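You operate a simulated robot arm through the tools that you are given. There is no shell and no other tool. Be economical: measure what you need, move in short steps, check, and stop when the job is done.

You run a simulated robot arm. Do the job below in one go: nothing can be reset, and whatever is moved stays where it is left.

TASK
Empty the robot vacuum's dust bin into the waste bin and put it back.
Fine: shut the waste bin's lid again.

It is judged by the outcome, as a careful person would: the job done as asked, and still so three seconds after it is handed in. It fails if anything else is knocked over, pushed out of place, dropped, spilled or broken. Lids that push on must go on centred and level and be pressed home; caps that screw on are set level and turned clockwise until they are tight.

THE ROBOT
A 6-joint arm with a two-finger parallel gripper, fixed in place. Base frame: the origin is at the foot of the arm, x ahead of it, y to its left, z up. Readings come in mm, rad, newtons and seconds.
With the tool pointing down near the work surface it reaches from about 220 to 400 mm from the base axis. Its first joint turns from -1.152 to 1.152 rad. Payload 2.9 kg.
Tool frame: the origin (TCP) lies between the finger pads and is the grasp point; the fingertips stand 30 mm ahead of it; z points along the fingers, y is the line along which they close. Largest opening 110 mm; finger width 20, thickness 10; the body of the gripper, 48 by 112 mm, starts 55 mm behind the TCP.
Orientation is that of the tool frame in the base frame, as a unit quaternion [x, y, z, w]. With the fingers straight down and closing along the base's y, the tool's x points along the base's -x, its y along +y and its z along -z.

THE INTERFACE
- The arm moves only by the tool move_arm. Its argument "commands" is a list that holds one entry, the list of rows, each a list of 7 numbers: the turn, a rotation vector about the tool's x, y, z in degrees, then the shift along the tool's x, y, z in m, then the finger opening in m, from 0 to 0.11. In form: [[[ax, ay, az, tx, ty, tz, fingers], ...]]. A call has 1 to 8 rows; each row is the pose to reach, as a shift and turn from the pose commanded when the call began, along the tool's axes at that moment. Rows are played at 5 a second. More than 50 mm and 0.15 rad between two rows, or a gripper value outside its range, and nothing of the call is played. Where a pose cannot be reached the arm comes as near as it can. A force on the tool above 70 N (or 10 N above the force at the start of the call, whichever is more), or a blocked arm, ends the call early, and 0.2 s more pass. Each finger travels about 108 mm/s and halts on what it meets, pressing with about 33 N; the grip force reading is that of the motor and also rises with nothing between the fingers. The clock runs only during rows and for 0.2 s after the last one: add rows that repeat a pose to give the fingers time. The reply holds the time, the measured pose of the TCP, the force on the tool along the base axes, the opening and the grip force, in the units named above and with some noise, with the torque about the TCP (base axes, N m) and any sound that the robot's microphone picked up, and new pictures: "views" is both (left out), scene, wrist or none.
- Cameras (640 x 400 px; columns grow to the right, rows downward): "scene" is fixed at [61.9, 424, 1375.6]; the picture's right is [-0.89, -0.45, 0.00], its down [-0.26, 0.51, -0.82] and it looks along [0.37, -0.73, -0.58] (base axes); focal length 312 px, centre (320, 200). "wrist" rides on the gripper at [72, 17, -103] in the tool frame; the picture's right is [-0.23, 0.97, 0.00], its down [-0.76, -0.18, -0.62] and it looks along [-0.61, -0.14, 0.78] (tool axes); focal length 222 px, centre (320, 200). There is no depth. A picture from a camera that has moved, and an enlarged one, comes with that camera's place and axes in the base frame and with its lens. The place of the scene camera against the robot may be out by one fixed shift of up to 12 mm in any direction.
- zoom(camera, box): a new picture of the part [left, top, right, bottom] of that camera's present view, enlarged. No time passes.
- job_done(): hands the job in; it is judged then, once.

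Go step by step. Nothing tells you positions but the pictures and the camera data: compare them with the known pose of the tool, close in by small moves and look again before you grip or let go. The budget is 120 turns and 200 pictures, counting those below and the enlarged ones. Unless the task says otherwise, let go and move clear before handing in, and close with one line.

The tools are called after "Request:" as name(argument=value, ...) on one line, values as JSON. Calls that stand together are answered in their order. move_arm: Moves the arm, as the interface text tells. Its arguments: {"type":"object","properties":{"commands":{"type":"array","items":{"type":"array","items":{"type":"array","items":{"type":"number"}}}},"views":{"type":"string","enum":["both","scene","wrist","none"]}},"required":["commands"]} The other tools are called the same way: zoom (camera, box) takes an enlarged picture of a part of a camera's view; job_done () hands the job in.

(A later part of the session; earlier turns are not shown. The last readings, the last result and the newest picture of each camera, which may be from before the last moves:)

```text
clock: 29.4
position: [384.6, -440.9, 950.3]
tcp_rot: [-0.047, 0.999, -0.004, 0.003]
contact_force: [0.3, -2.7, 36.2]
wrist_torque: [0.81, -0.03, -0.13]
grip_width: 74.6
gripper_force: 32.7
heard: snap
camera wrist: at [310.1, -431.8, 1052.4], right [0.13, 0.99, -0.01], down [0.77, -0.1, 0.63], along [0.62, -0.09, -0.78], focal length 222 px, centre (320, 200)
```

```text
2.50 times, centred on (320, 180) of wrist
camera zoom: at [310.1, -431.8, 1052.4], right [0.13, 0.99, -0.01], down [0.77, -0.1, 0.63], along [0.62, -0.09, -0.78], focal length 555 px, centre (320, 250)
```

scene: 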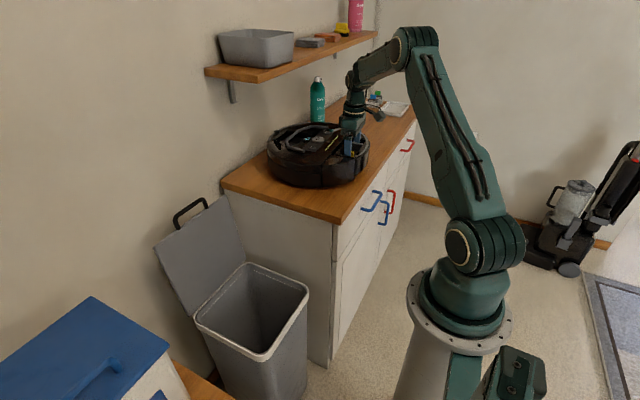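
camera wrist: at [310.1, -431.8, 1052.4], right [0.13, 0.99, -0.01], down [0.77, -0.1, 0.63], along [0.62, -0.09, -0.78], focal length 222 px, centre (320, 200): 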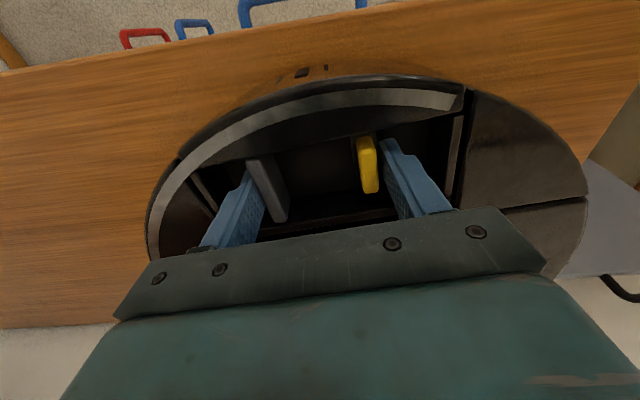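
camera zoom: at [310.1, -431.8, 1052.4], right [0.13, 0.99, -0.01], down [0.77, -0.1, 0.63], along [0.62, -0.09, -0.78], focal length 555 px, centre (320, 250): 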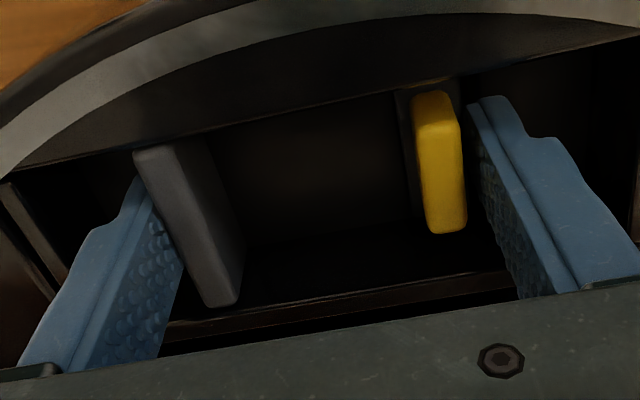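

A snap: the latch released (opening 74.6 mm). The tips are touching the recess floor, so I'll relieve that and try a small 10 mm lift, watching force.

Request:
move_arm(commands=[[[0, 0, 0, 0, 0, -0.004, 0], [0, 0, 0, 0, 0, -0.007, 0], [0, 0, 0, 0, 0, -0.01, 0], [0, 0, 0, 0, 0, -0.014, 0]]], views="both")

Request:
zoom(camera="wrist", box=[130, 50, 450, 260])

Request:
zoom(camera="scene", box=[260, 90, 390, 200])

```text
clock: 30.4
position: [384.5, -440.3, 958.9]
tcp_rot: [-0.048, 0.999, 0.001, -0.001]
contact_force: [-0.2, 0.2, -3.4]
wrist_torque: [0.01, 0.02, -0.04]
grip_width: 74.0
gripper_force: 32.9
camera wrist: at [310.0, -430.8, 1060.9], right [0.13, 0.99, 0.0], down [0.78, -0.11, 0.62], along [0.62, -0.08, -0.78], focal length 222 px, centre (320, 200)
```

scene: 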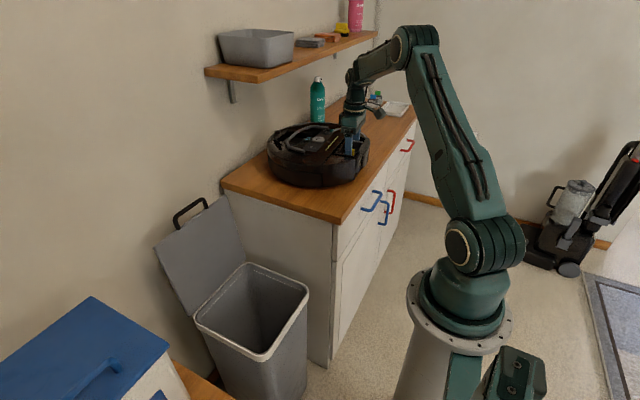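
wrist: 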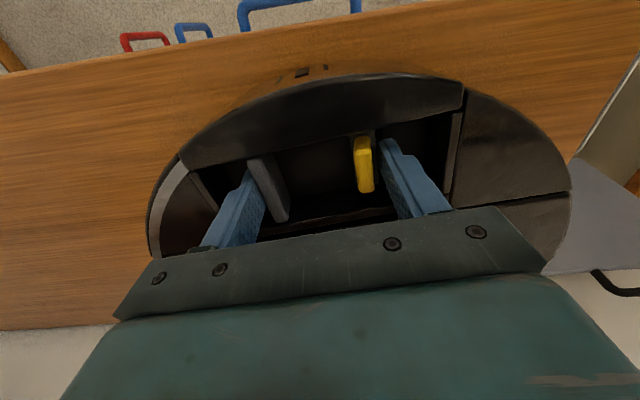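

```text
1.90 times, centred on (290, 155) of wrist
camera zoom: at [310.0, -430.8, 1060.9], right [0.13, 0.99, 0.0], down [0.78, -0.11, 0.62], along [0.62, -0.08, -0.78], focal length 423 px, centre (377, 286)
```

zoom: 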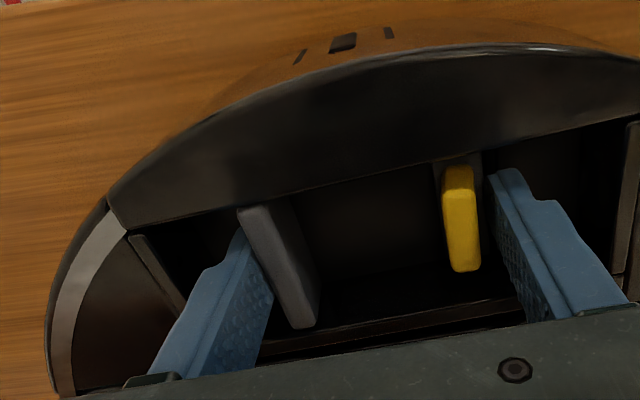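

```text
3.64 times, centred on (325, 145) of scene
camera zoom: at [61.9, 424.0, 1375.6], right [-0.89, -0.45, 0.0], down [-0.26, 0.51, -0.82], along [0.37, -0.73, -0.58], focal length 1133 px, centre (302, 400)
```

zoom: 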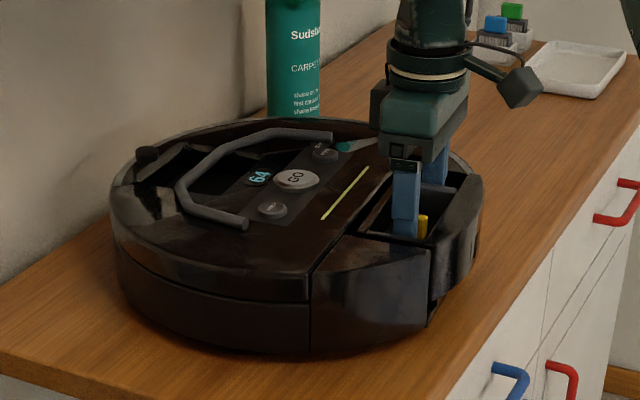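

The bin section rises freely with ~3 N load, so it lifts straight up. Continue lifting vertically.

Request:
move_arm(commands=[[[0, 0, 0, 0, 0, -0.012, 0], [0, 0, 0, 0, 0, -0.024, 0], [0, 0, 0, 0, 0, -0.04, 0], [0, 0, 0, 0, 0, -0.06, 0], [0, 0, 0, 0, 0, -0.08, 0], [0, 0, 0, 0, 0, -0.105, 0], [0, 0, 0, 0, 0, -0.13, 0]]], views="both")

Request:
zoom(camera="scene", box=[260, 50, 420, 200])

Request:
zoom(camera="wrist", box=[130, 50, 490, 280])

```text
clock: 32.0
position: [384.3, -441.5, 1089.7]
tcp_rot: [-0.048, 0.999, 0.0, 0.0]
contact_force: [-0.4, -0.7, -2.4]
wrist_torque: [0.03, -0.03, -0.01]
grip_width: 74.1
gripper_force: 32.9
camera wrist: at [310.2, -431.2, 1192.3], right [0.13, 0.99, 0.0], down [0.78, -0.1, 0.62], along [0.62, -0.08, -0.78], focal length 222 px, centre (320, 200)
```

scene: 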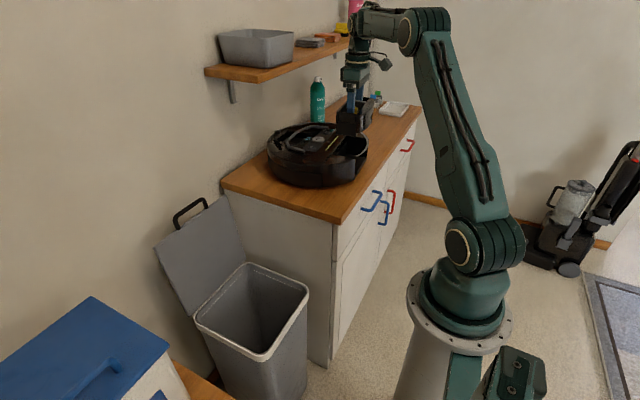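
wrist: 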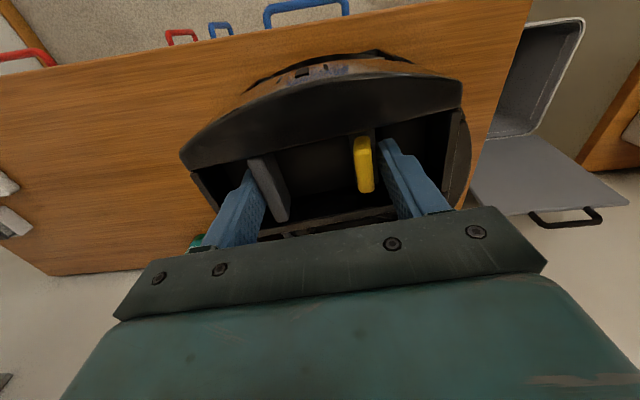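

```text
2.67 times, centred on (340, 125) of scene
camera zoom: at [61.9, 424.0, 1375.6], right [-0.89, -0.45, 0.0], down [-0.26, 0.51, -0.82], along [0.37, -0.73, -0.58], focal length 831 px, centre (267, 400)
```

zoom: 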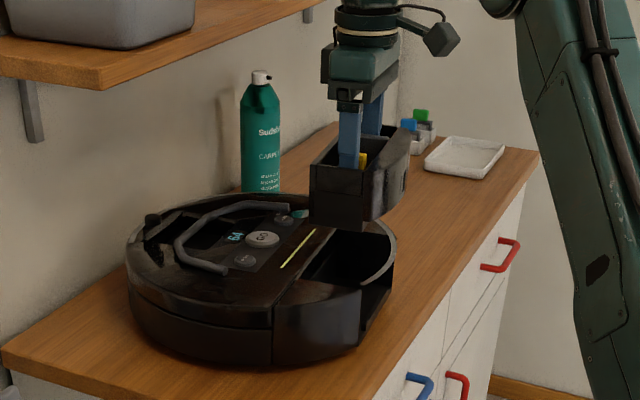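

```text
1.74 times, centred on (310, 165) of wrist
camera zoom: at [310.2, -431.2, 1192.3], right [0.13, 0.99, 0.0], down [0.78, -0.1, 0.62], along [0.62, -0.08, -0.78], focal length 386 px, centre (337, 261)
```

zoom: 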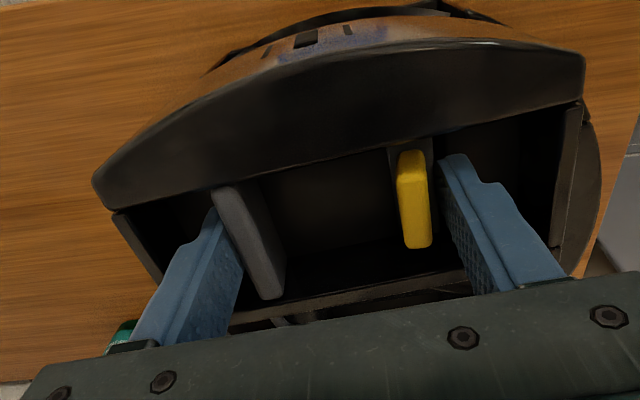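

The dust bin is out and level. Next I'll carry it over the waste bin while yawing the wrist 180°, so its inner (opening) side can be tipped downward with the tool pointing forward.

Request:
move_arm(commands=[[[0, 0, 8, -0.013, 0.043, -0.003, 0], [0, 0, 16, -0.026, 0.086, -0.006, 0], [0, 0, 24, -0.039, 0.129, -0.01, 0], [0, 0, 32, -0.052, 0.172, -0.01, 0], [0, 0, 40, -0.065, 0.215, -0.01, 0], [0, 0, 48, -0.078, 0.258, -0.01, 0], [0, 0, 56, -0.091, 0.301, -0.01, 0], [0, 0, 64, -0.104, 0.344, -0.01, 0]]], views="scene")

```text
clock: 33.8
position: [456.0, -89.3, 1100.7]
tcp_rot: [0.49, 0.872, 0.001, 0.001]
contact_force: [0.9, -0.8, -3.4]
wrist_torque: [0.03, -0.02, 0.02]
grip_width: 73.8
gripper_force: 32.8
```

scene: 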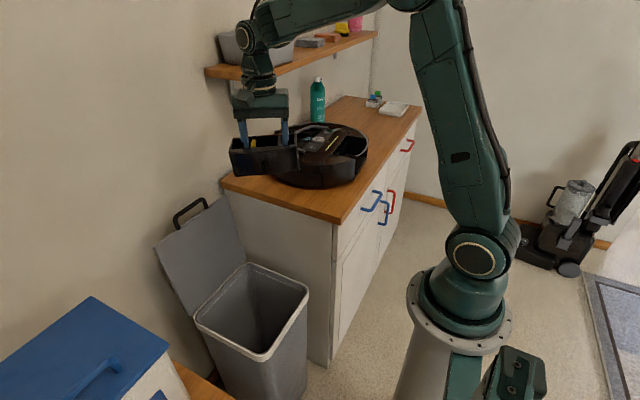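

Continuing the yaw and centring over the waste bin.

Request:
move_arm(commands=[[[0, 0, 8, 0.016, 0.014, 0, 0], [0, 0, 16, 0.032, 0.028, 0, 0], [0, 0, 24, 0.048, 0.042, 0, 0], [0, 0, 32, 0.064, 0.056, 0, 0], [0, 0, 40, 0.064, 0.056, 0, 0], [0, 0, 48, 0.064, 0.056, 0, 0], [0, 0, 56, 0.064, 0.056, 0, 0], [0, 0, 64, 0.064, 0.056, 0, 0]]], views="none")

Request:
move_arm(commands=[[[0, 0, 8, 0, 0, 0, 0], [0, 0, 16, 0, 0, 0, 0], [0, 0, 24, 0, 0, 0, 0], [0, 0, 32, 0, 0, 0, 0], [0, 0, 40, 0, 0, 0, 0], [0, 0, 48, 0, 0, 0, 0], [0, 0, 56, 0, 0, 0, 0], [0, 0, 57.5, 0, 0, 0, 0]]], views="both")

Request:
zoom(camera="scene", box=[200, 70, 330, 200])

```text
clock: 35.6
position: [470.3, -4.7, 1100.8]
tcp_rot: [0.878, 0.479, -0.001, 0.0]
contact_force: [0.4, -0.2, -3.3]
wrist_torque: [0.01, -0.02, 0.01]
grip_width: 73.3
gripper_force: 32.6
```

```text
clock: 37.4
position: [473.4, -24.8, 1107.5]
tcp_rot: [1.0, 0.007, -0.004, 0.016]
contact_force: [0.1, -1.0, -2.6]
wrist_torque: [0.01, 0.05, -0.02]
grip_width: 73.3
gripper_force: 32.2
out of reach, approached as far as the arm can: row 7, 8
camera wrist: at [546.6, -37.4, 1209.7], right [-0.21, -0.98, 0.03], down [-0.76, 0.19, 0.62], along [-0.61, 0.11, -0.78], focal length 222 px, centre (320, 200)
```

scene: 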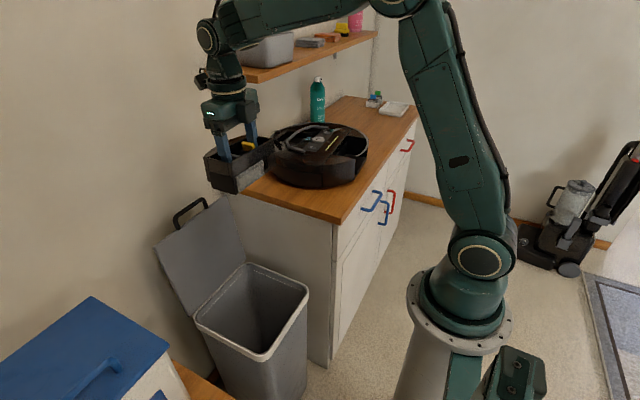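
wrist: 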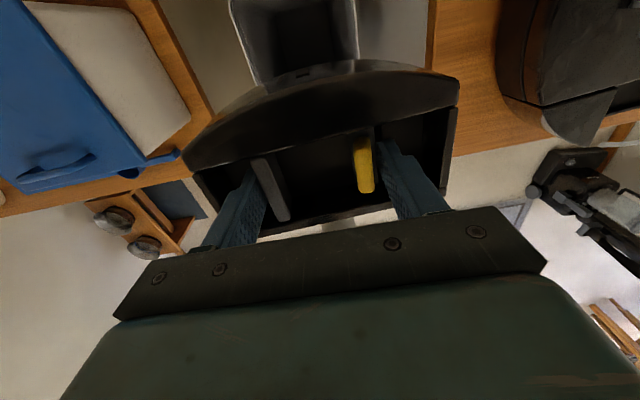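

```text
3.08 times, centred on (265, 135) of scene
camera zoom: at [61.9, 424.0, 1375.6], right [-0.89, -0.45, 0.0], down [-0.26, 0.51, -0.82], along [0.37, -0.73, -0.58], focal length 959 px, centre (489, 400)
```

zoom: 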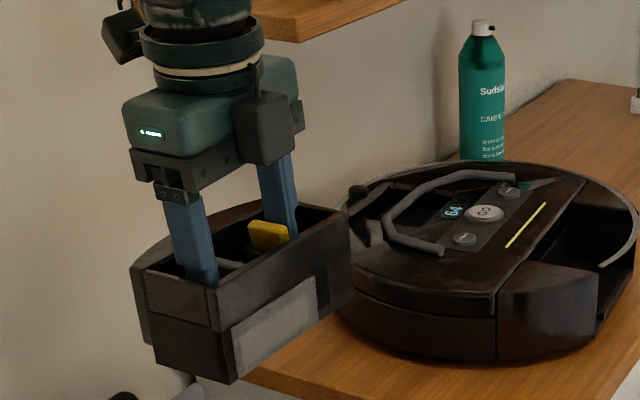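

The bin's inner face now faces the scene camera and shows a light-grey panel. A closer look to judge how it empties.

Request:
zoom(camera="scene", box=[195, 120, 285, 200])

Request:
zoom(camera="wrist", box=[170, 40, 480, 250])

```text
5.00 times, centred on (240, 160) of scene
camera zoom: at [61.9, 424.0, 1375.6], right [-0.89, -0.45, 0.0], down [-0.26, 0.51, -0.82], along [0.37, -0.73, -0.58], focal length 1558 px, centre (720, 400)
```

zoom: 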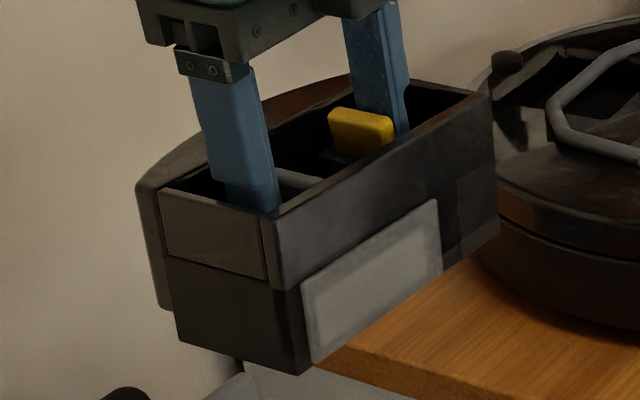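

```text
1.90 times, centred on (325, 145) of wrist
camera zoom: at [546.6, -37.4, 1209.7], right [-0.21, -0.98, 0.03], down [-0.76, 0.19, 0.62], along [-0.61, 0.11, -0.78], focal length 423 px, centre (310, 305)
```

zoom: 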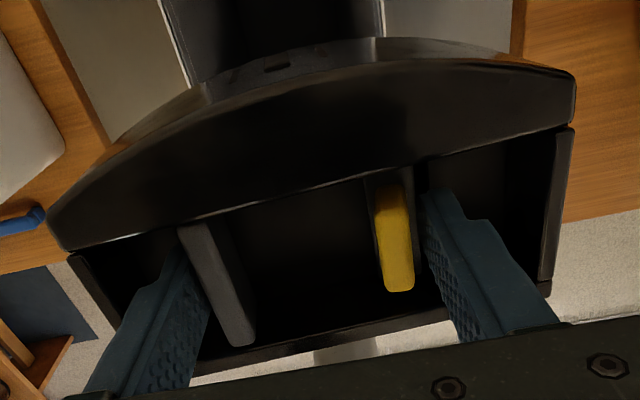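

The inner face has the pale panel with an intake opening beside it, so tipping the inner face down should empty it. I'll back off the wrist limit slightly and descend over the waste bin.

Request:
move_arm(commands=[[[0, 0, -3, 0, 0, 0.035, 0], [0, 0, -5, 0.0, 0, 0.075, 0], [0, 0, -5, 0.0, 0, 0.115, 0], [0, 0, -5, 0.005, 0, 0.155, 0], [0, 0, -5, 0.01, 0, 0.195, 0], [0, 0, -5, 0.015, 0, 0.235, 0]]], views="none")

Request:
move_arm(commands=[[[0, 8, 0, 0, 0, 0.0, 0], [0, 16, 0, 0.0, 0, 0.0, 0], [0, 24, 0, 0.0, 0, 0.0, 0], [0, 32, 0, 0, 0, 0.0, 0], [0, 40, 0, 0, 0, 0.0, 0]]], views="scene")

```text
clock: 38.8
position: [489.6, -24.5, 871.5]
tcp_rot: [0.999, 0.044, 0.001, -0.001]
contact_force: [1.0, 0.1, -2.1]
wrist_torque: [0.0, 0.0, 0.0]
grip_width: 73.2
gripper_force: 33.1
out of reach, approached as far as the arm can: row 1
```

```text
clock: 40.0
position: [489.4, -24.0, 871.3]
tcp_rot: [0.938, 0.041, 0.343, -0.015]
contact_force: [0.0, -1.0, -2.6]
wrist_torque: [0.05, 0.1, 0.02]
grip_width: 72.8
gripper_force: 32.9
```

scene: 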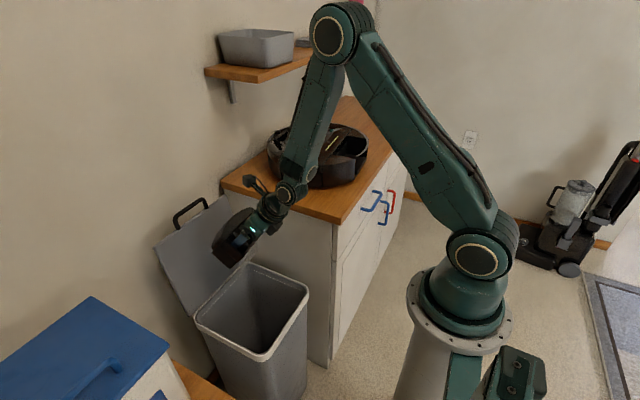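

Pitching works. Lower it toward the rim before tipping further.

Request:
move_arm(commands=[[[0, 0, 0, -0.026, 0, 0.027, 0], [0, 0, 0, -0.052, 0, 0.054, 0], [0, 0, 0, -0.078, 0, 0.081, 0], [0, 0, 0, -0.104, 0, 0.1085, 0]]], views="both")

Request:
zoom(camera="scene", box=[150, 170, 350, 370])

```text
clock: 41.0
position: [477.5, -24.1, 723.1]
tcp_rot: [0.938, 0.039, 0.343, -0.014]
contact_force: [0.4, -0.2, -3.0]
wrist_torque: [0.02, 0.04, 0.01]
grip_width: 72.8
gripper_force: 32.7
camera wrist: at [468.5, -42.9, 847.9], right [-0.09, -0.99, -0.15], down [-1.0, 0.09, -0.01], along [0.03, 0.14, -0.99], focal length 222 px, centre (320, 200)
```

scene: 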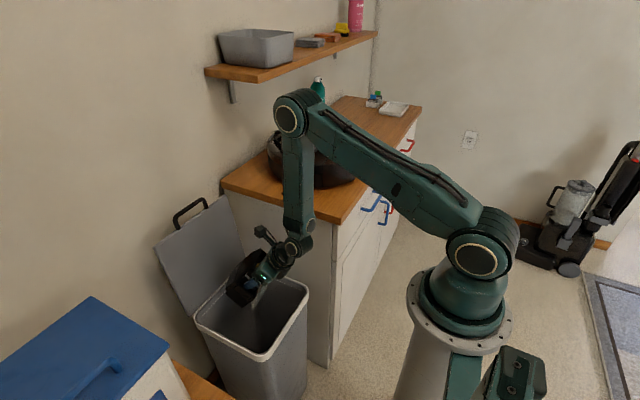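
wrist: 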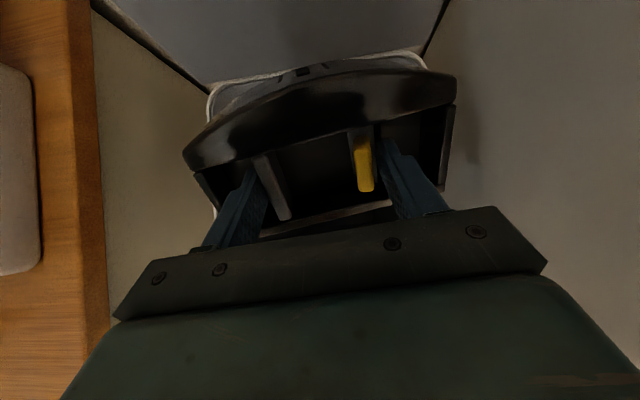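

```text
2.00 times, centred on (250, 270) of scene
camera zoom: at [61.9, 424.0, 1375.6], right [-0.89, -0.45, 0.0], down [-0.26, 0.51, -0.82], along [0.37, -0.73, -0.58], focal length 623 px, centre (460, 60)
```

zoom: 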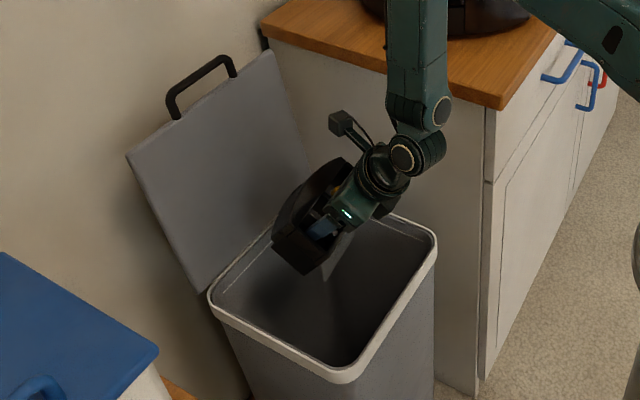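

Positioned over the opening. Now tip further so the inner face points down.

Request:
move_arm(commands=[[[0, 8, 0, 0, -0.005, 0, 0], [0, 16, 0, 0, -0.01, 0, 0], [0, 24, 0, 0, -0.015, 0, 0], [0, 32, 0, 0, -0.015, 0, 0], [0, 40, 0, 0, -0.015, 0, 0], [0, 48, 0, 0, -0.015, 0, 0], [0, 48, 0, 0, -0.015, 0, 0]]], views="both")

Request:
zoom(camera="scene", box=[150, 170, 350, 370])

```text
clock: 42.6
position: [587.8, -14.3, 700.9]
tcp_rot: [0.719, 0.03, 0.694, -0.03]
contact_force: [-3.8, 0.0, -4.1]
wrist_torque: [0.0, 0.32, -0.3]
grip_width: 72.5
gripper_force: 32.9
out of reach, approached as far as the arm can: row 4, 5, 6, 7
camera wrist: at [489.4, -41.0, 776.4], right [0.08, -0.97, -0.23], down [-0.66, 0.12, -0.74], along [0.74, 0.21, -0.64], focal length 222 px, centre (320, 200)
```

scene: 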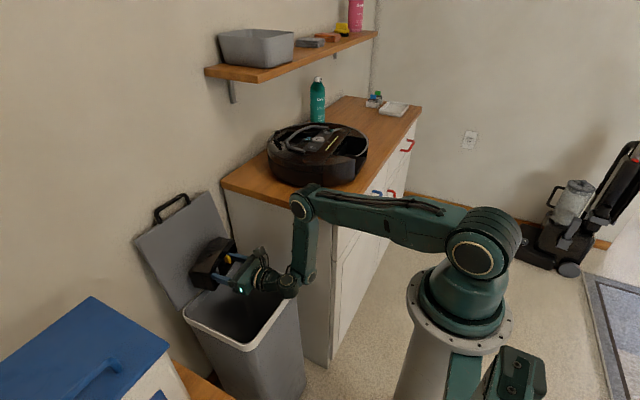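
wrist: 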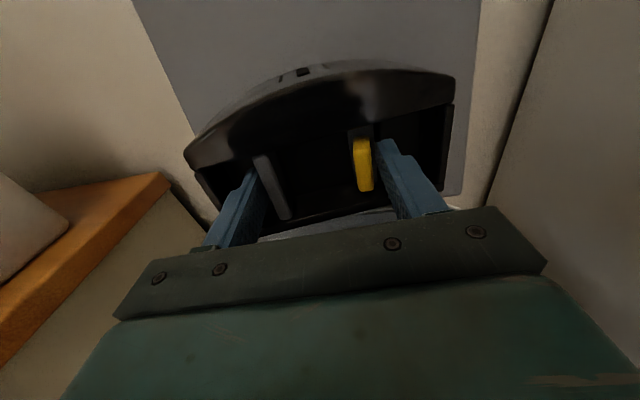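

```text
2.00 times, centred on (250, 270) of scene
camera zoom: at [61.9, 424.0, 1375.6], right [-0.89, -0.45, 0.0], down [-0.26, 0.51, -0.82], along [0.37, -0.73, -0.58], focal length 623 px, centre (460, 60)
```

zoom: 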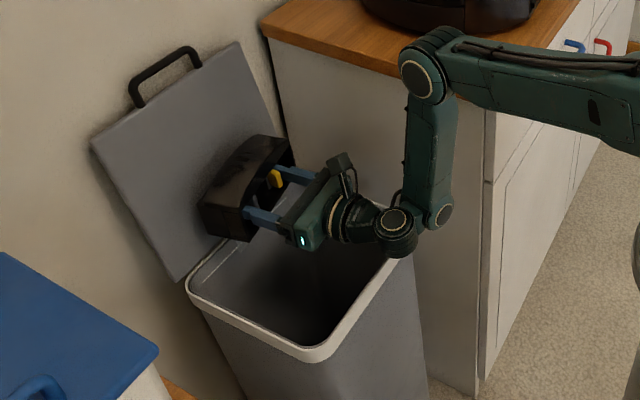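

The arm reached forward more than intended at this pitch and the dust bin nudged the lid. I'll back straight off, reducing pitch, then check the waste bin.

Request:
move_arm(commands=[[[0, -6, 0, 0.005, 0, -0.03, 0], [0, -12, 0, 0.01, 0, -0.06, 0], [0, -18, 0, 0.015, 0, -0.085, 0], [0, -24, 0, 0.02, 0, -0.105, 0]]], views="both")

Request:
zoom(camera="scene", box=[150, 170, 350, 370])

```text
clock: 43.6
position: [485.2, -25.9, 727.6]
tcp_rot: [0.848, 0.037, 0.529, -0.024]
contact_force: [-0.2, 0.3, -3.3]
wrist_torque: [0.02, 0.1, -0.01]
grip_width: 72.3
gripper_force: 32.5
out of reach, approached as far as the arm can: row 1, 2
camera wrist: at [425.5, -47.9, 837.2], right [-0.02, -0.98, -0.2], down [-0.91, 0.1, -0.41], along [0.42, 0.18, -0.89], focal length 222 px, centre (320, 200)
```

scene: 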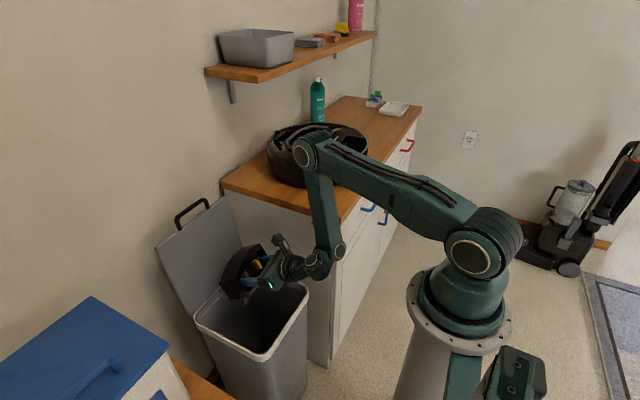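
wrist: 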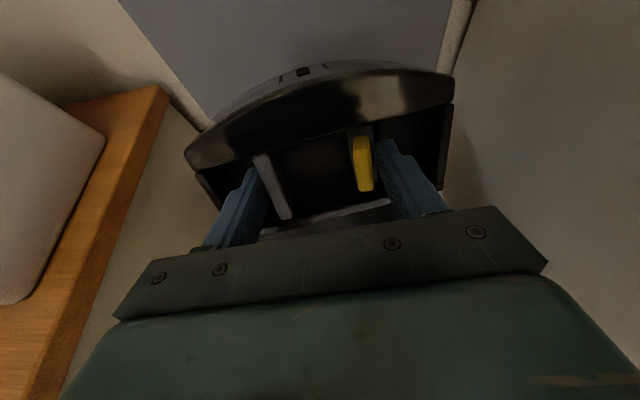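

```text
2.00 times, centred on (250, 270) of scene
camera zoom: at [61.9, 424.0, 1375.6], right [-0.89, -0.45, 0.0], down [-0.26, 0.51, -0.82], along [0.37, -0.73, -0.58], focal length 623 px, centre (460, 60)
```

zoom: 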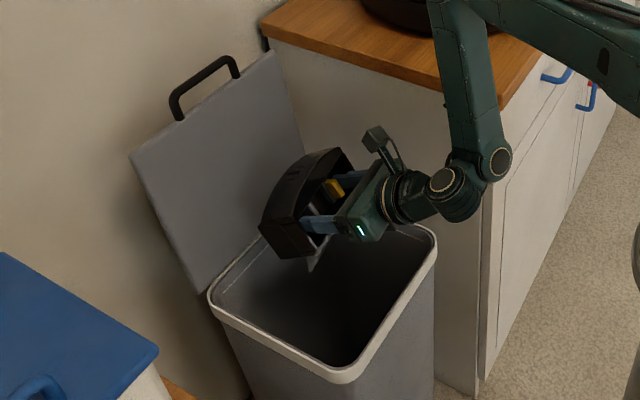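

The waste bin settled back to its original place, and the pale panel on the dust bin hangs open like a flap. I'll tip a little more with x slightly forward, and jiggle gently to empty fully.

Request:
move_arm(commands=[[[0, 4, 0, 0.006, -0.008, 0.01, 0], [0, 8, 0, 0.012, -0.01, 0.018, 0], [0, 4, 0, 0.02, -0.01, 0.012, 0], [0, 8, 0, 0.012, -0.01, 0.018, 0], [0, 4, 0, 0.02, -0.01, 0.012, 0], [0, 8, 0, 0.012, -0.01, 0.018, 0], [0, 8, 0, 0.012, -0.01, 0.018, 0], [0, 8, 0, 0.012, -0.01, 0.018, 0]]], views="both")

Request:
zoom(camera="scene", box=[180, 200, 320, 370])

```text
clock: 45.4
position: [514.8, -14.9, 730.6]
tcp_rot: [0.809, 0.035, 0.586, -0.026]
contact_force: [0.1, -0.4, -2.6]
wrist_torque: [-0.01, 0.11, 0.0]
grip_width: 72.0
gripper_force: 33.0
out of reach, approached as far as the arm can: row 2, 4, 6, 7, 8
camera wrist: at [439.7, -39.0, 831.5], right [0.01, -0.98, -0.22], down [-0.84, 0.1, -0.53], along [0.54, 0.19, -0.82], focal length 222 px, centre (320, 200)
```

scene: 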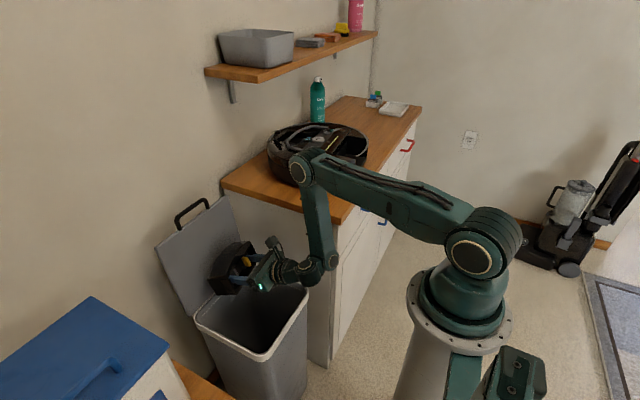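
wrist: 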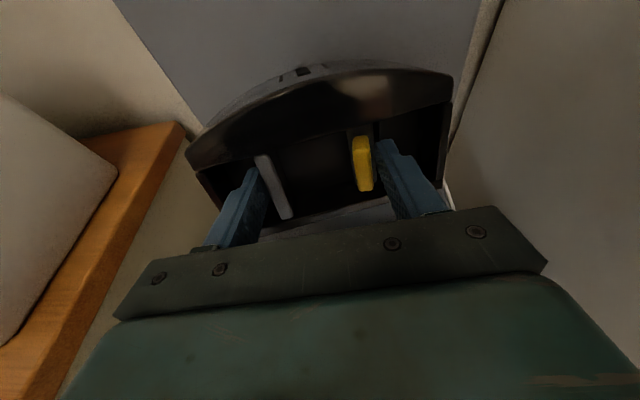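

```text
2.35 times, centred on (250, 285) of scene
camera zoom: at [61.9, 424.0, 1375.6], right [-0.89, -0.45, 0.0], down [-0.26, 0.51, -0.82], along [0.37, -0.73, -0.58], focal length 733 px, centre (485, 0)
```

zoom: 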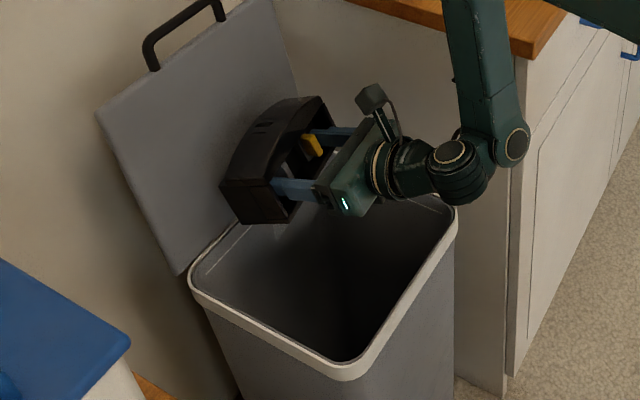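

Tipped to about 18° below horizontal. Now raise and level the bin a bit to inspect its inner face and the waste bin interior.

Request:
move_arm(commands=[[[0, -4, 0, 0.03, 0, -0.014, 0], [0, -8, 0, 0.06, 0, -0.028, 0], [0, -16, 0, 0.1, 0, -0.05, 0], [0, -24, 0, 0.14, 0, -0.065, 0], [0, -32, 0, 0.18, 0, -0.075, 0], [0, -40, 0, 0.22, 0, -0.08, 0]]], views="both")

Request:
zoom(camera="scene", box=[180, 140, 310, 270])

Request:
zoom(camera="scene", box=[190, 250, 320, 370])

```text
clock: 46.8
position: [504.5, -15.8, 964.2]
tcp_rot: [0.961, 0.041, 0.274, -0.011]
contact_force: [-0.9, 0.1, -3.2]
wrist_torque: [-0.01, 0.1, 0.04]
grip_width: 71.3
gripper_force: 32.9
camera wrist: at [513.1, -32.3, 1090.3], right [-0.11, -0.99, -0.12], down [-0.99, 0.09, 0.13], along [-0.11, 0.13, -0.98], focal length 222 px, centre (320, 200)
```

scene: 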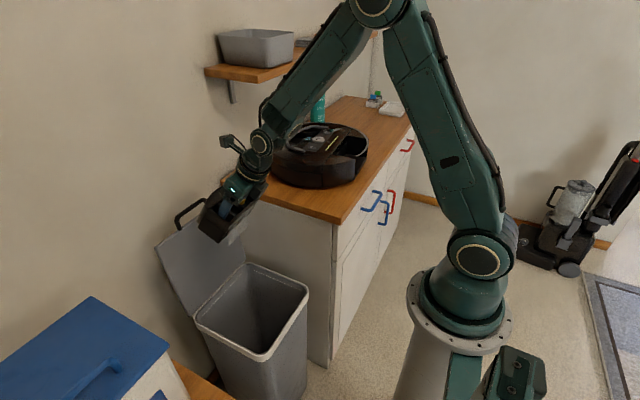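
wrist: 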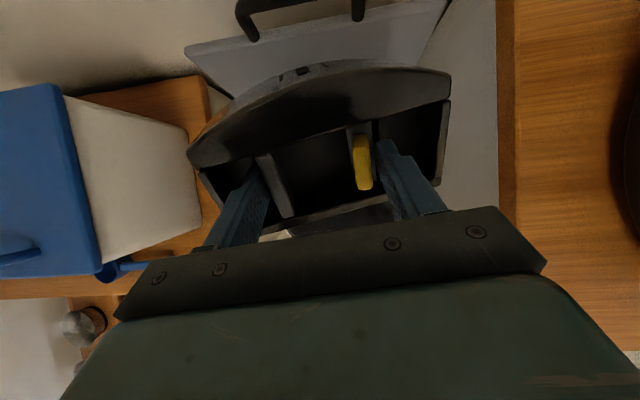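

```text
3.08 times, centred on (245, 205) of scene
camera zoom: at [61.9, 424.0, 1375.6], right [-0.89, -0.45, 0.0], down [-0.26, 0.51, -0.82], along [0.37, -0.73, -0.58], focal length 959 px, centre (551, 185)
```

zoom: 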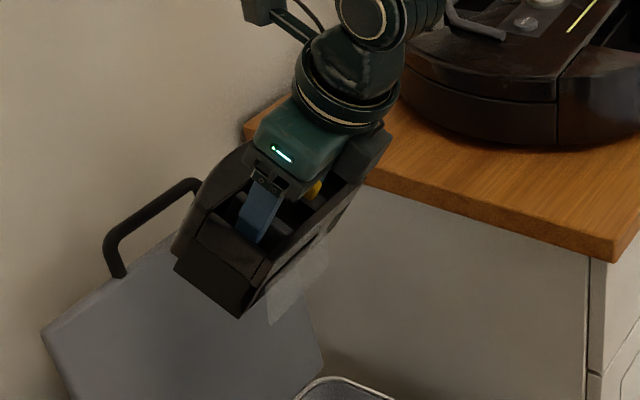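

```text
3.33 times, centred on (255, 310) of scene
camera zoom: at [61.9, 424.0, 1375.6], right [-0.89, -0.45, 0.0], down [-0.26, 0.51, -0.82], along [0.37, -0.73, -0.58], focal length 1038 px, centre (537, -167)
```

zoom: 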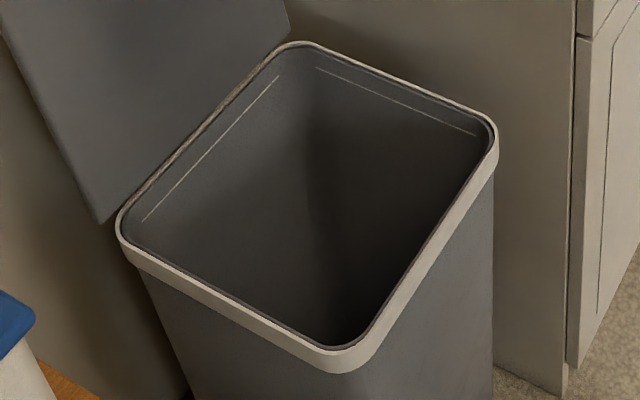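

The panel is a hinged flap that swings open when tipped. The rear rim of the waste bin looks slightly textured; let me zoom to check for dust there.

Request:
zoom(camera="scene", box=[205, 250, 265, 310])

Request:
zoom(camera="scene", box=[225, 280, 290, 350])

```text
6.67 times, centred on (235, 280) of scene
camera zoom: at [61.9, 424.0, 1375.6], right [-0.89, -0.45, 0.0], down [-0.26, 0.51, -0.82], along [0.37, -0.73, -0.58], focal length 2077 px, centre (887, -333)
```

zoom: 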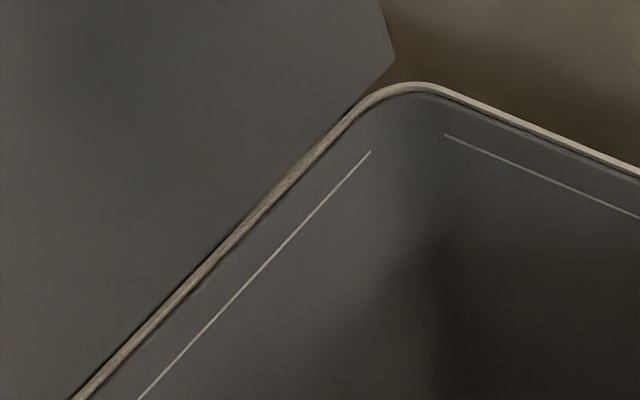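

```text
5.71 times, centred on (258, 315) of scene
camera zoom: at [61.9, 424.0, 1375.6], right [-0.89, -0.45, 0.0], down [-0.26, 0.51, -0.82], along [0.37, -0.73, -0.58], focal length 1780 px, centre (677, -457)
```

zoom: 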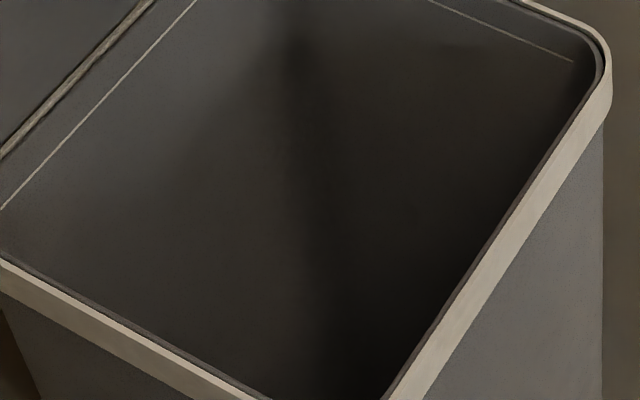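

No dust visible outside. I'll level the tool so the wrist camera's top rows look straight down into the waste bin.

Request:
move_arm(commands=[[[0, -8, 0, 0.012, 0, -0.01, 0], [0, -16, 0, 0.024, 0, -0.02, 0], [0, -24, 0, 0.036, 0, -0.03, 0], [0, -32, 0, 0.047, 0, -0.0415, 0]]], views="both")

Request:
zoom(camera="wrist", box=[220, 0, 440, 120])

Request:
zoom(camera="scene", box=[180, 120, 310, 250])

```text
clock: 47.8
position: [523.1, -15.3, 1024.5]
tcp_rot: [0.999, 0.046, -0.001, 0.003]
contact_force: [-0.4, 0.7, -2.7]
wrist_torque: [0.0, 0.0, 0.0]
grip_width: 71.1
gripper_force: 33.1
out of reach, approached as far as the arm can: row 1, 2, 3
camera wrist: at [597.1, -25.3, 1127.7], right [-0.14, -0.99, 0.01], down [-0.77, 0.11, 0.62], along [-0.62, 0.08, -0.78], focal length 222 px, centre (320, 200)
```

scene: 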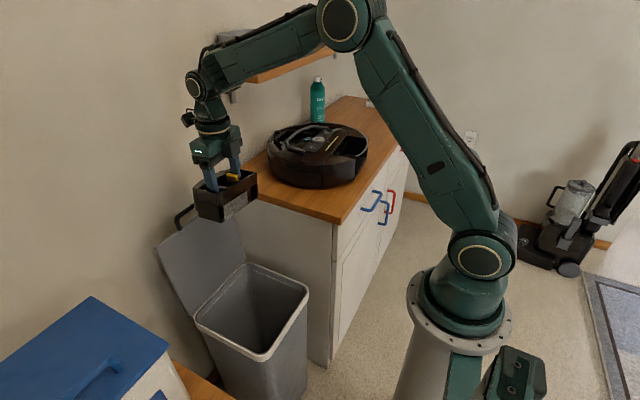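
wrist: 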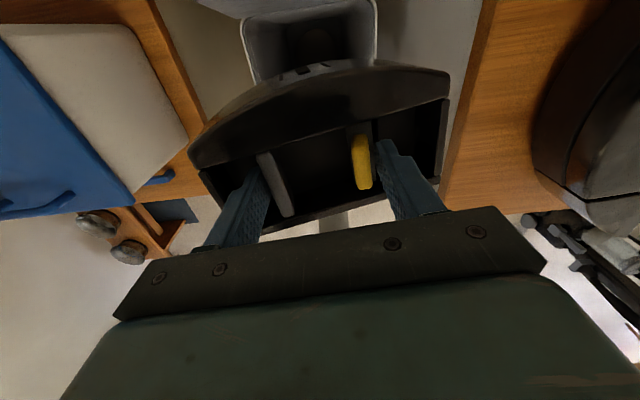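

```text
2.91 times, centred on (330, 60) of wrist
camera zoom: at [597.1, -25.3, 1127.7], right [-0.14, -0.99, 0.01], down [-0.77, 0.11, 0.62], along [-0.62, 0.08, -0.78], focal length 646 px, centre (291, 607)
```

zoom: 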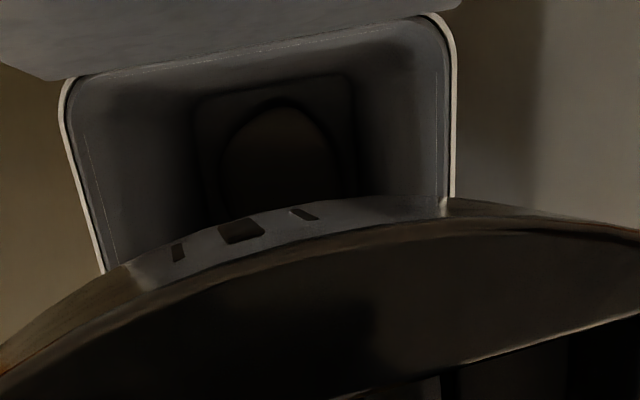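

```text
3.08 times, centred on (245, 185) of scene
camera zoom: at [61.9, 424.0, 1375.6], right [-0.89, -0.45, 0.0], down [-0.26, 0.51, -0.82], along [0.37, -0.73, -0.58], focal length 959 px, centre (551, 246)
```

zoom: 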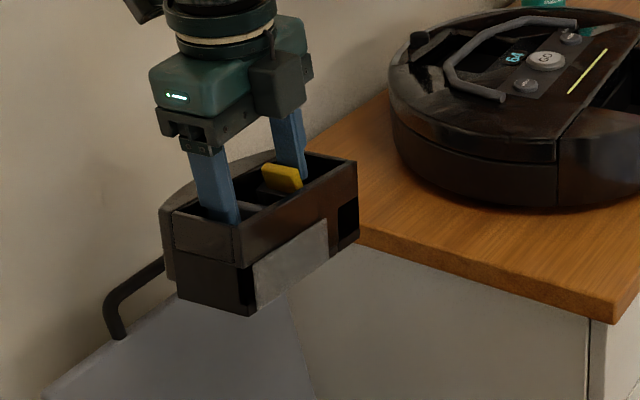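

There's a rounded pile on the waste bin's floor and the dust bin's openings now look empty black, so it has emptied. Now return: raise, yaw back 180° and travel to the vacuum.

Request:
move_arm(commands=[[[0, 0, -8, -0.008, 0.0, -0.02, 0], [0, 0, -16, -0.016, 0.0, -0.04, 0], [0, 0, -24, -0.024, 0.01, -0.06, 0], [0, 0, -32, -0.032, 0.02, -0.076, 0], [0, 0, -40, -0.04, 0.035, -0.076, 0], [0, 0, -48, -0.05, 0.05, -0.076, 0], [0, 0, -56, -0.06, 0.065, -0.076, 0], [0, 0, -64, -0.0676, 0.079, -0.076, 0]]], views="none")

```text
clock: 49.6
position: [462.3, -99.9, 1100.0]
tcp_rot: [0.823, 0.567, 0.0, 0.001]
contact_force: [1.4, -0.9, -2.4]
wrist_torque: [-0.02, 0.0, 0.0]
grip_width: 67.0
gripper_force: 33.5
```

The grip opening has drifted to 67 mm, so I'll inspect the grip before going further.

Request:
move_arm(commands=[[[0, 0, 0, 0, 0, 0, 0]]], views="both")

Request:
zoom(camera="wrist", box=[170, 40, 480, 260])

Request:
zoom(camera="scene", box=[200, 70, 330, 200])

```text
clock: 50.0
position: [462.9, -100.7, 1099.9]
tcp_rot: [0.824, 0.566, -0.001, 0.0]
contact_force: [-0.1, 1.3, -3.1]
wrist_torque: [-0.02, 0.02, -0.03]
grip_width: 66.9
gripper_force: 32.9
camera wrist: at [504.0, -38.5, 1202.9], right [0.83, -0.56, 0.0], down [-0.44, -0.65, 0.62], along [-0.35, -0.52, -0.78], focal length 222 px, centre (320, 200)
```

scene: 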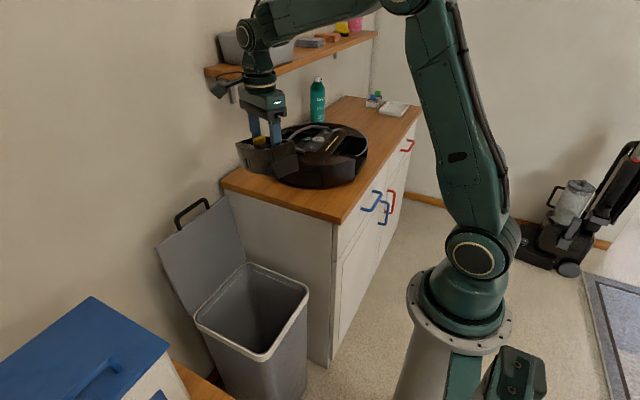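
wrist: 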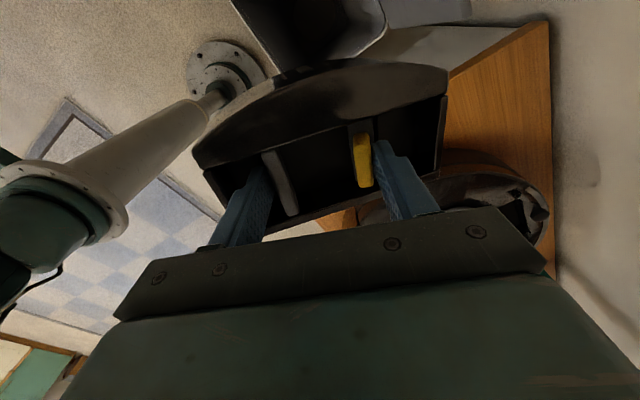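

```text
1.82 times, centred on (325, 150) of wrist
camera zoom: at [504.0, -38.5, 1202.9], right [0.83, -0.56, 0.0], down [-0.44, -0.65, 0.62], along [-0.35, -0.52, -0.78], focal length 404 px, centre (311, 291)
```

zoom: 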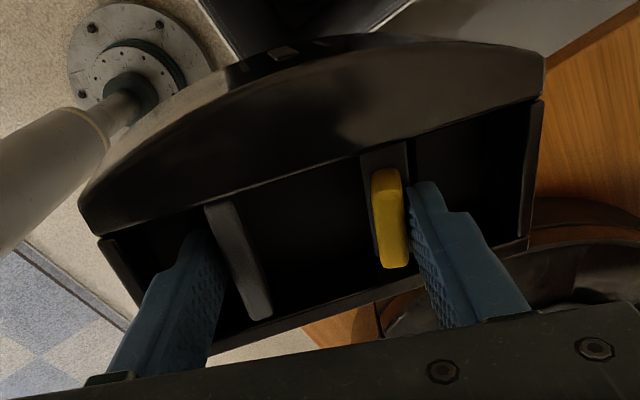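

```text
3.08 times, centred on (265, 135) of scene
camera zoom: at [61.9, 424.0, 1375.6], right [-0.89, -0.45, 0.0], down [-0.26, 0.51, -0.82], along [0.37, -0.73, -0.58], focal length 959 px, centre (489, 400)
```

zoom: 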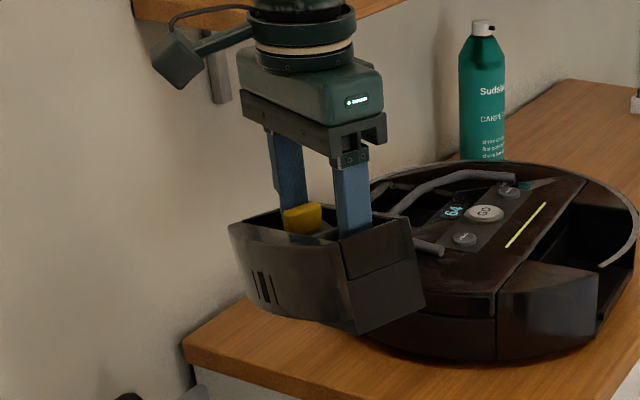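

The bin has pitched about 10° in the grip (outer side low) but is still held firmly. I'll carry on gently to the vacuum, then compensate with tool pitch.

Request:
move_arm(commands=[[[0, 0, -8, -0.04, 0.006, -0.01, 0], [0, 0, -16, -0.08, 0.012, -0.02, 0], [0, 0, -24, -0.12, 0.018, -0.02, 0], [0, 0, -32, -0.165, 0.024, -0.02, 0], [0, 0, -40, -0.21, 0.03, -0.02, 0], [0, 0, -48, -0.255, 0.036, -0.02, 0], [0, 0, -56, -0.3, 0.042, -0.02, 0], [0, 0, -64, -0.346, 0.048, -0.02, 0]]], views="none")

Request:
move_arm(commands=[[[0, 0, -8, 0, 0, 0, 0], [0, 0, -16, 0, 0, 0, 0], [0, 0, -24, 0, 0, 0, 0], [0, 0, -32, 0, 0, 0, 0], [0, 0, -40, 0, 0, 0, 0], [0, 0, -48, 0, 0, 0, 0], [0, 0, -52.5, 0, 0, 0, 0]]], views="both")

Request:
zoom(camera="wrist", box=[130, 40, 490, 280])

Request:
zoom(camera="scene", box=[260, 50, 420, 200])

```text
clock: 51.8
position: [384.5, -440.0, 1121.5]
tcp_rot: [0.399, 0.917, 0.0, 0.001]
contact_force: [-0.3, -0.2, -2.0]
wrist_torque: [-0.01, 0.0, -0.02]
grip_width: 65.8
gripper_force: 33.1
```

```text
clock: 53.4
position: [383.5, -438.9, 1120.4]
tcp_rot: [-0.048, 0.999, 0.0, 0.001]
contact_force: [0.3, 0.0, -3.2]
wrist_torque: [0.02, -0.02, -0.02]
grip_width: 63.3
gripper_force: 33.0
camera wrist: at [309.3, -430.0, 1223.2], right [0.13, 0.99, 0.0], down [0.78, -0.1, 0.62], along [0.62, -0.08, -0.78], focal length 222 px, centre (320, 200)
```

scene: 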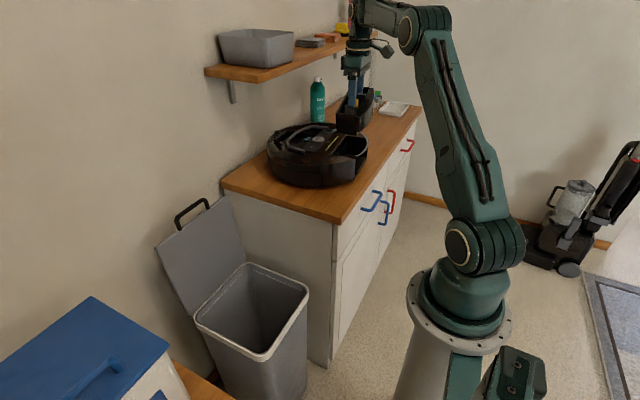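
wrist: 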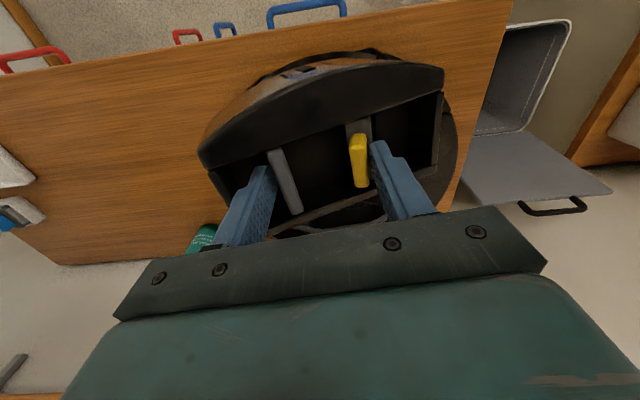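

```text
1.67 times, centred on (310, 160) of wrist
camera zoom: at [309.3, -430.0, 1223.2], right [0.13, 0.99, 0.0], down [0.78, -0.1, 0.62], along [0.62, -0.08, -0.78], focal length 370 px, centre (337, 267)
```

zoom: 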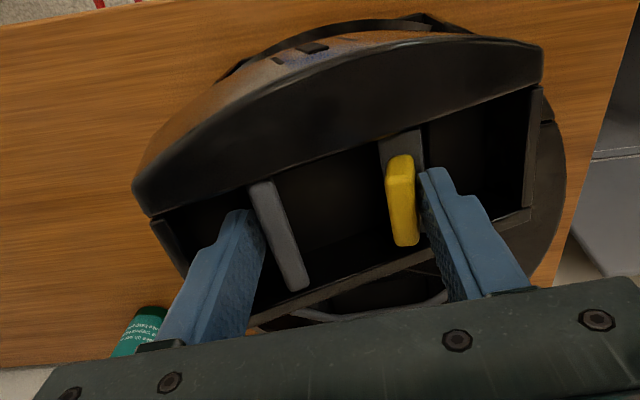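

```text
2.67 times, centred on (340, 125) of scene
camera zoom: at [61.9, 424.0, 1375.6], right [-0.89, -0.45, 0.0], down [-0.26, 0.51, -0.82], along [0.37, -0.73, -0.58], focal length 831 px, centre (267, 400)
```

zoom: 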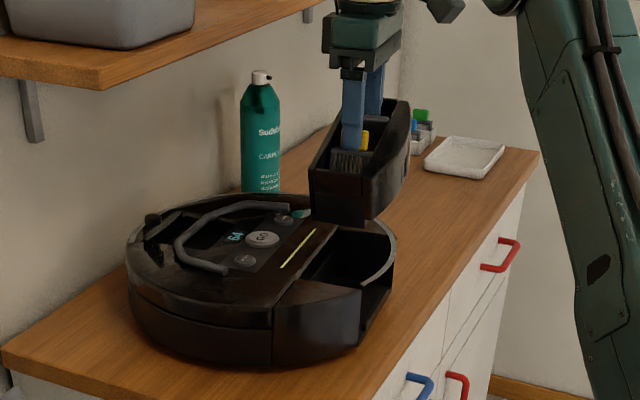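

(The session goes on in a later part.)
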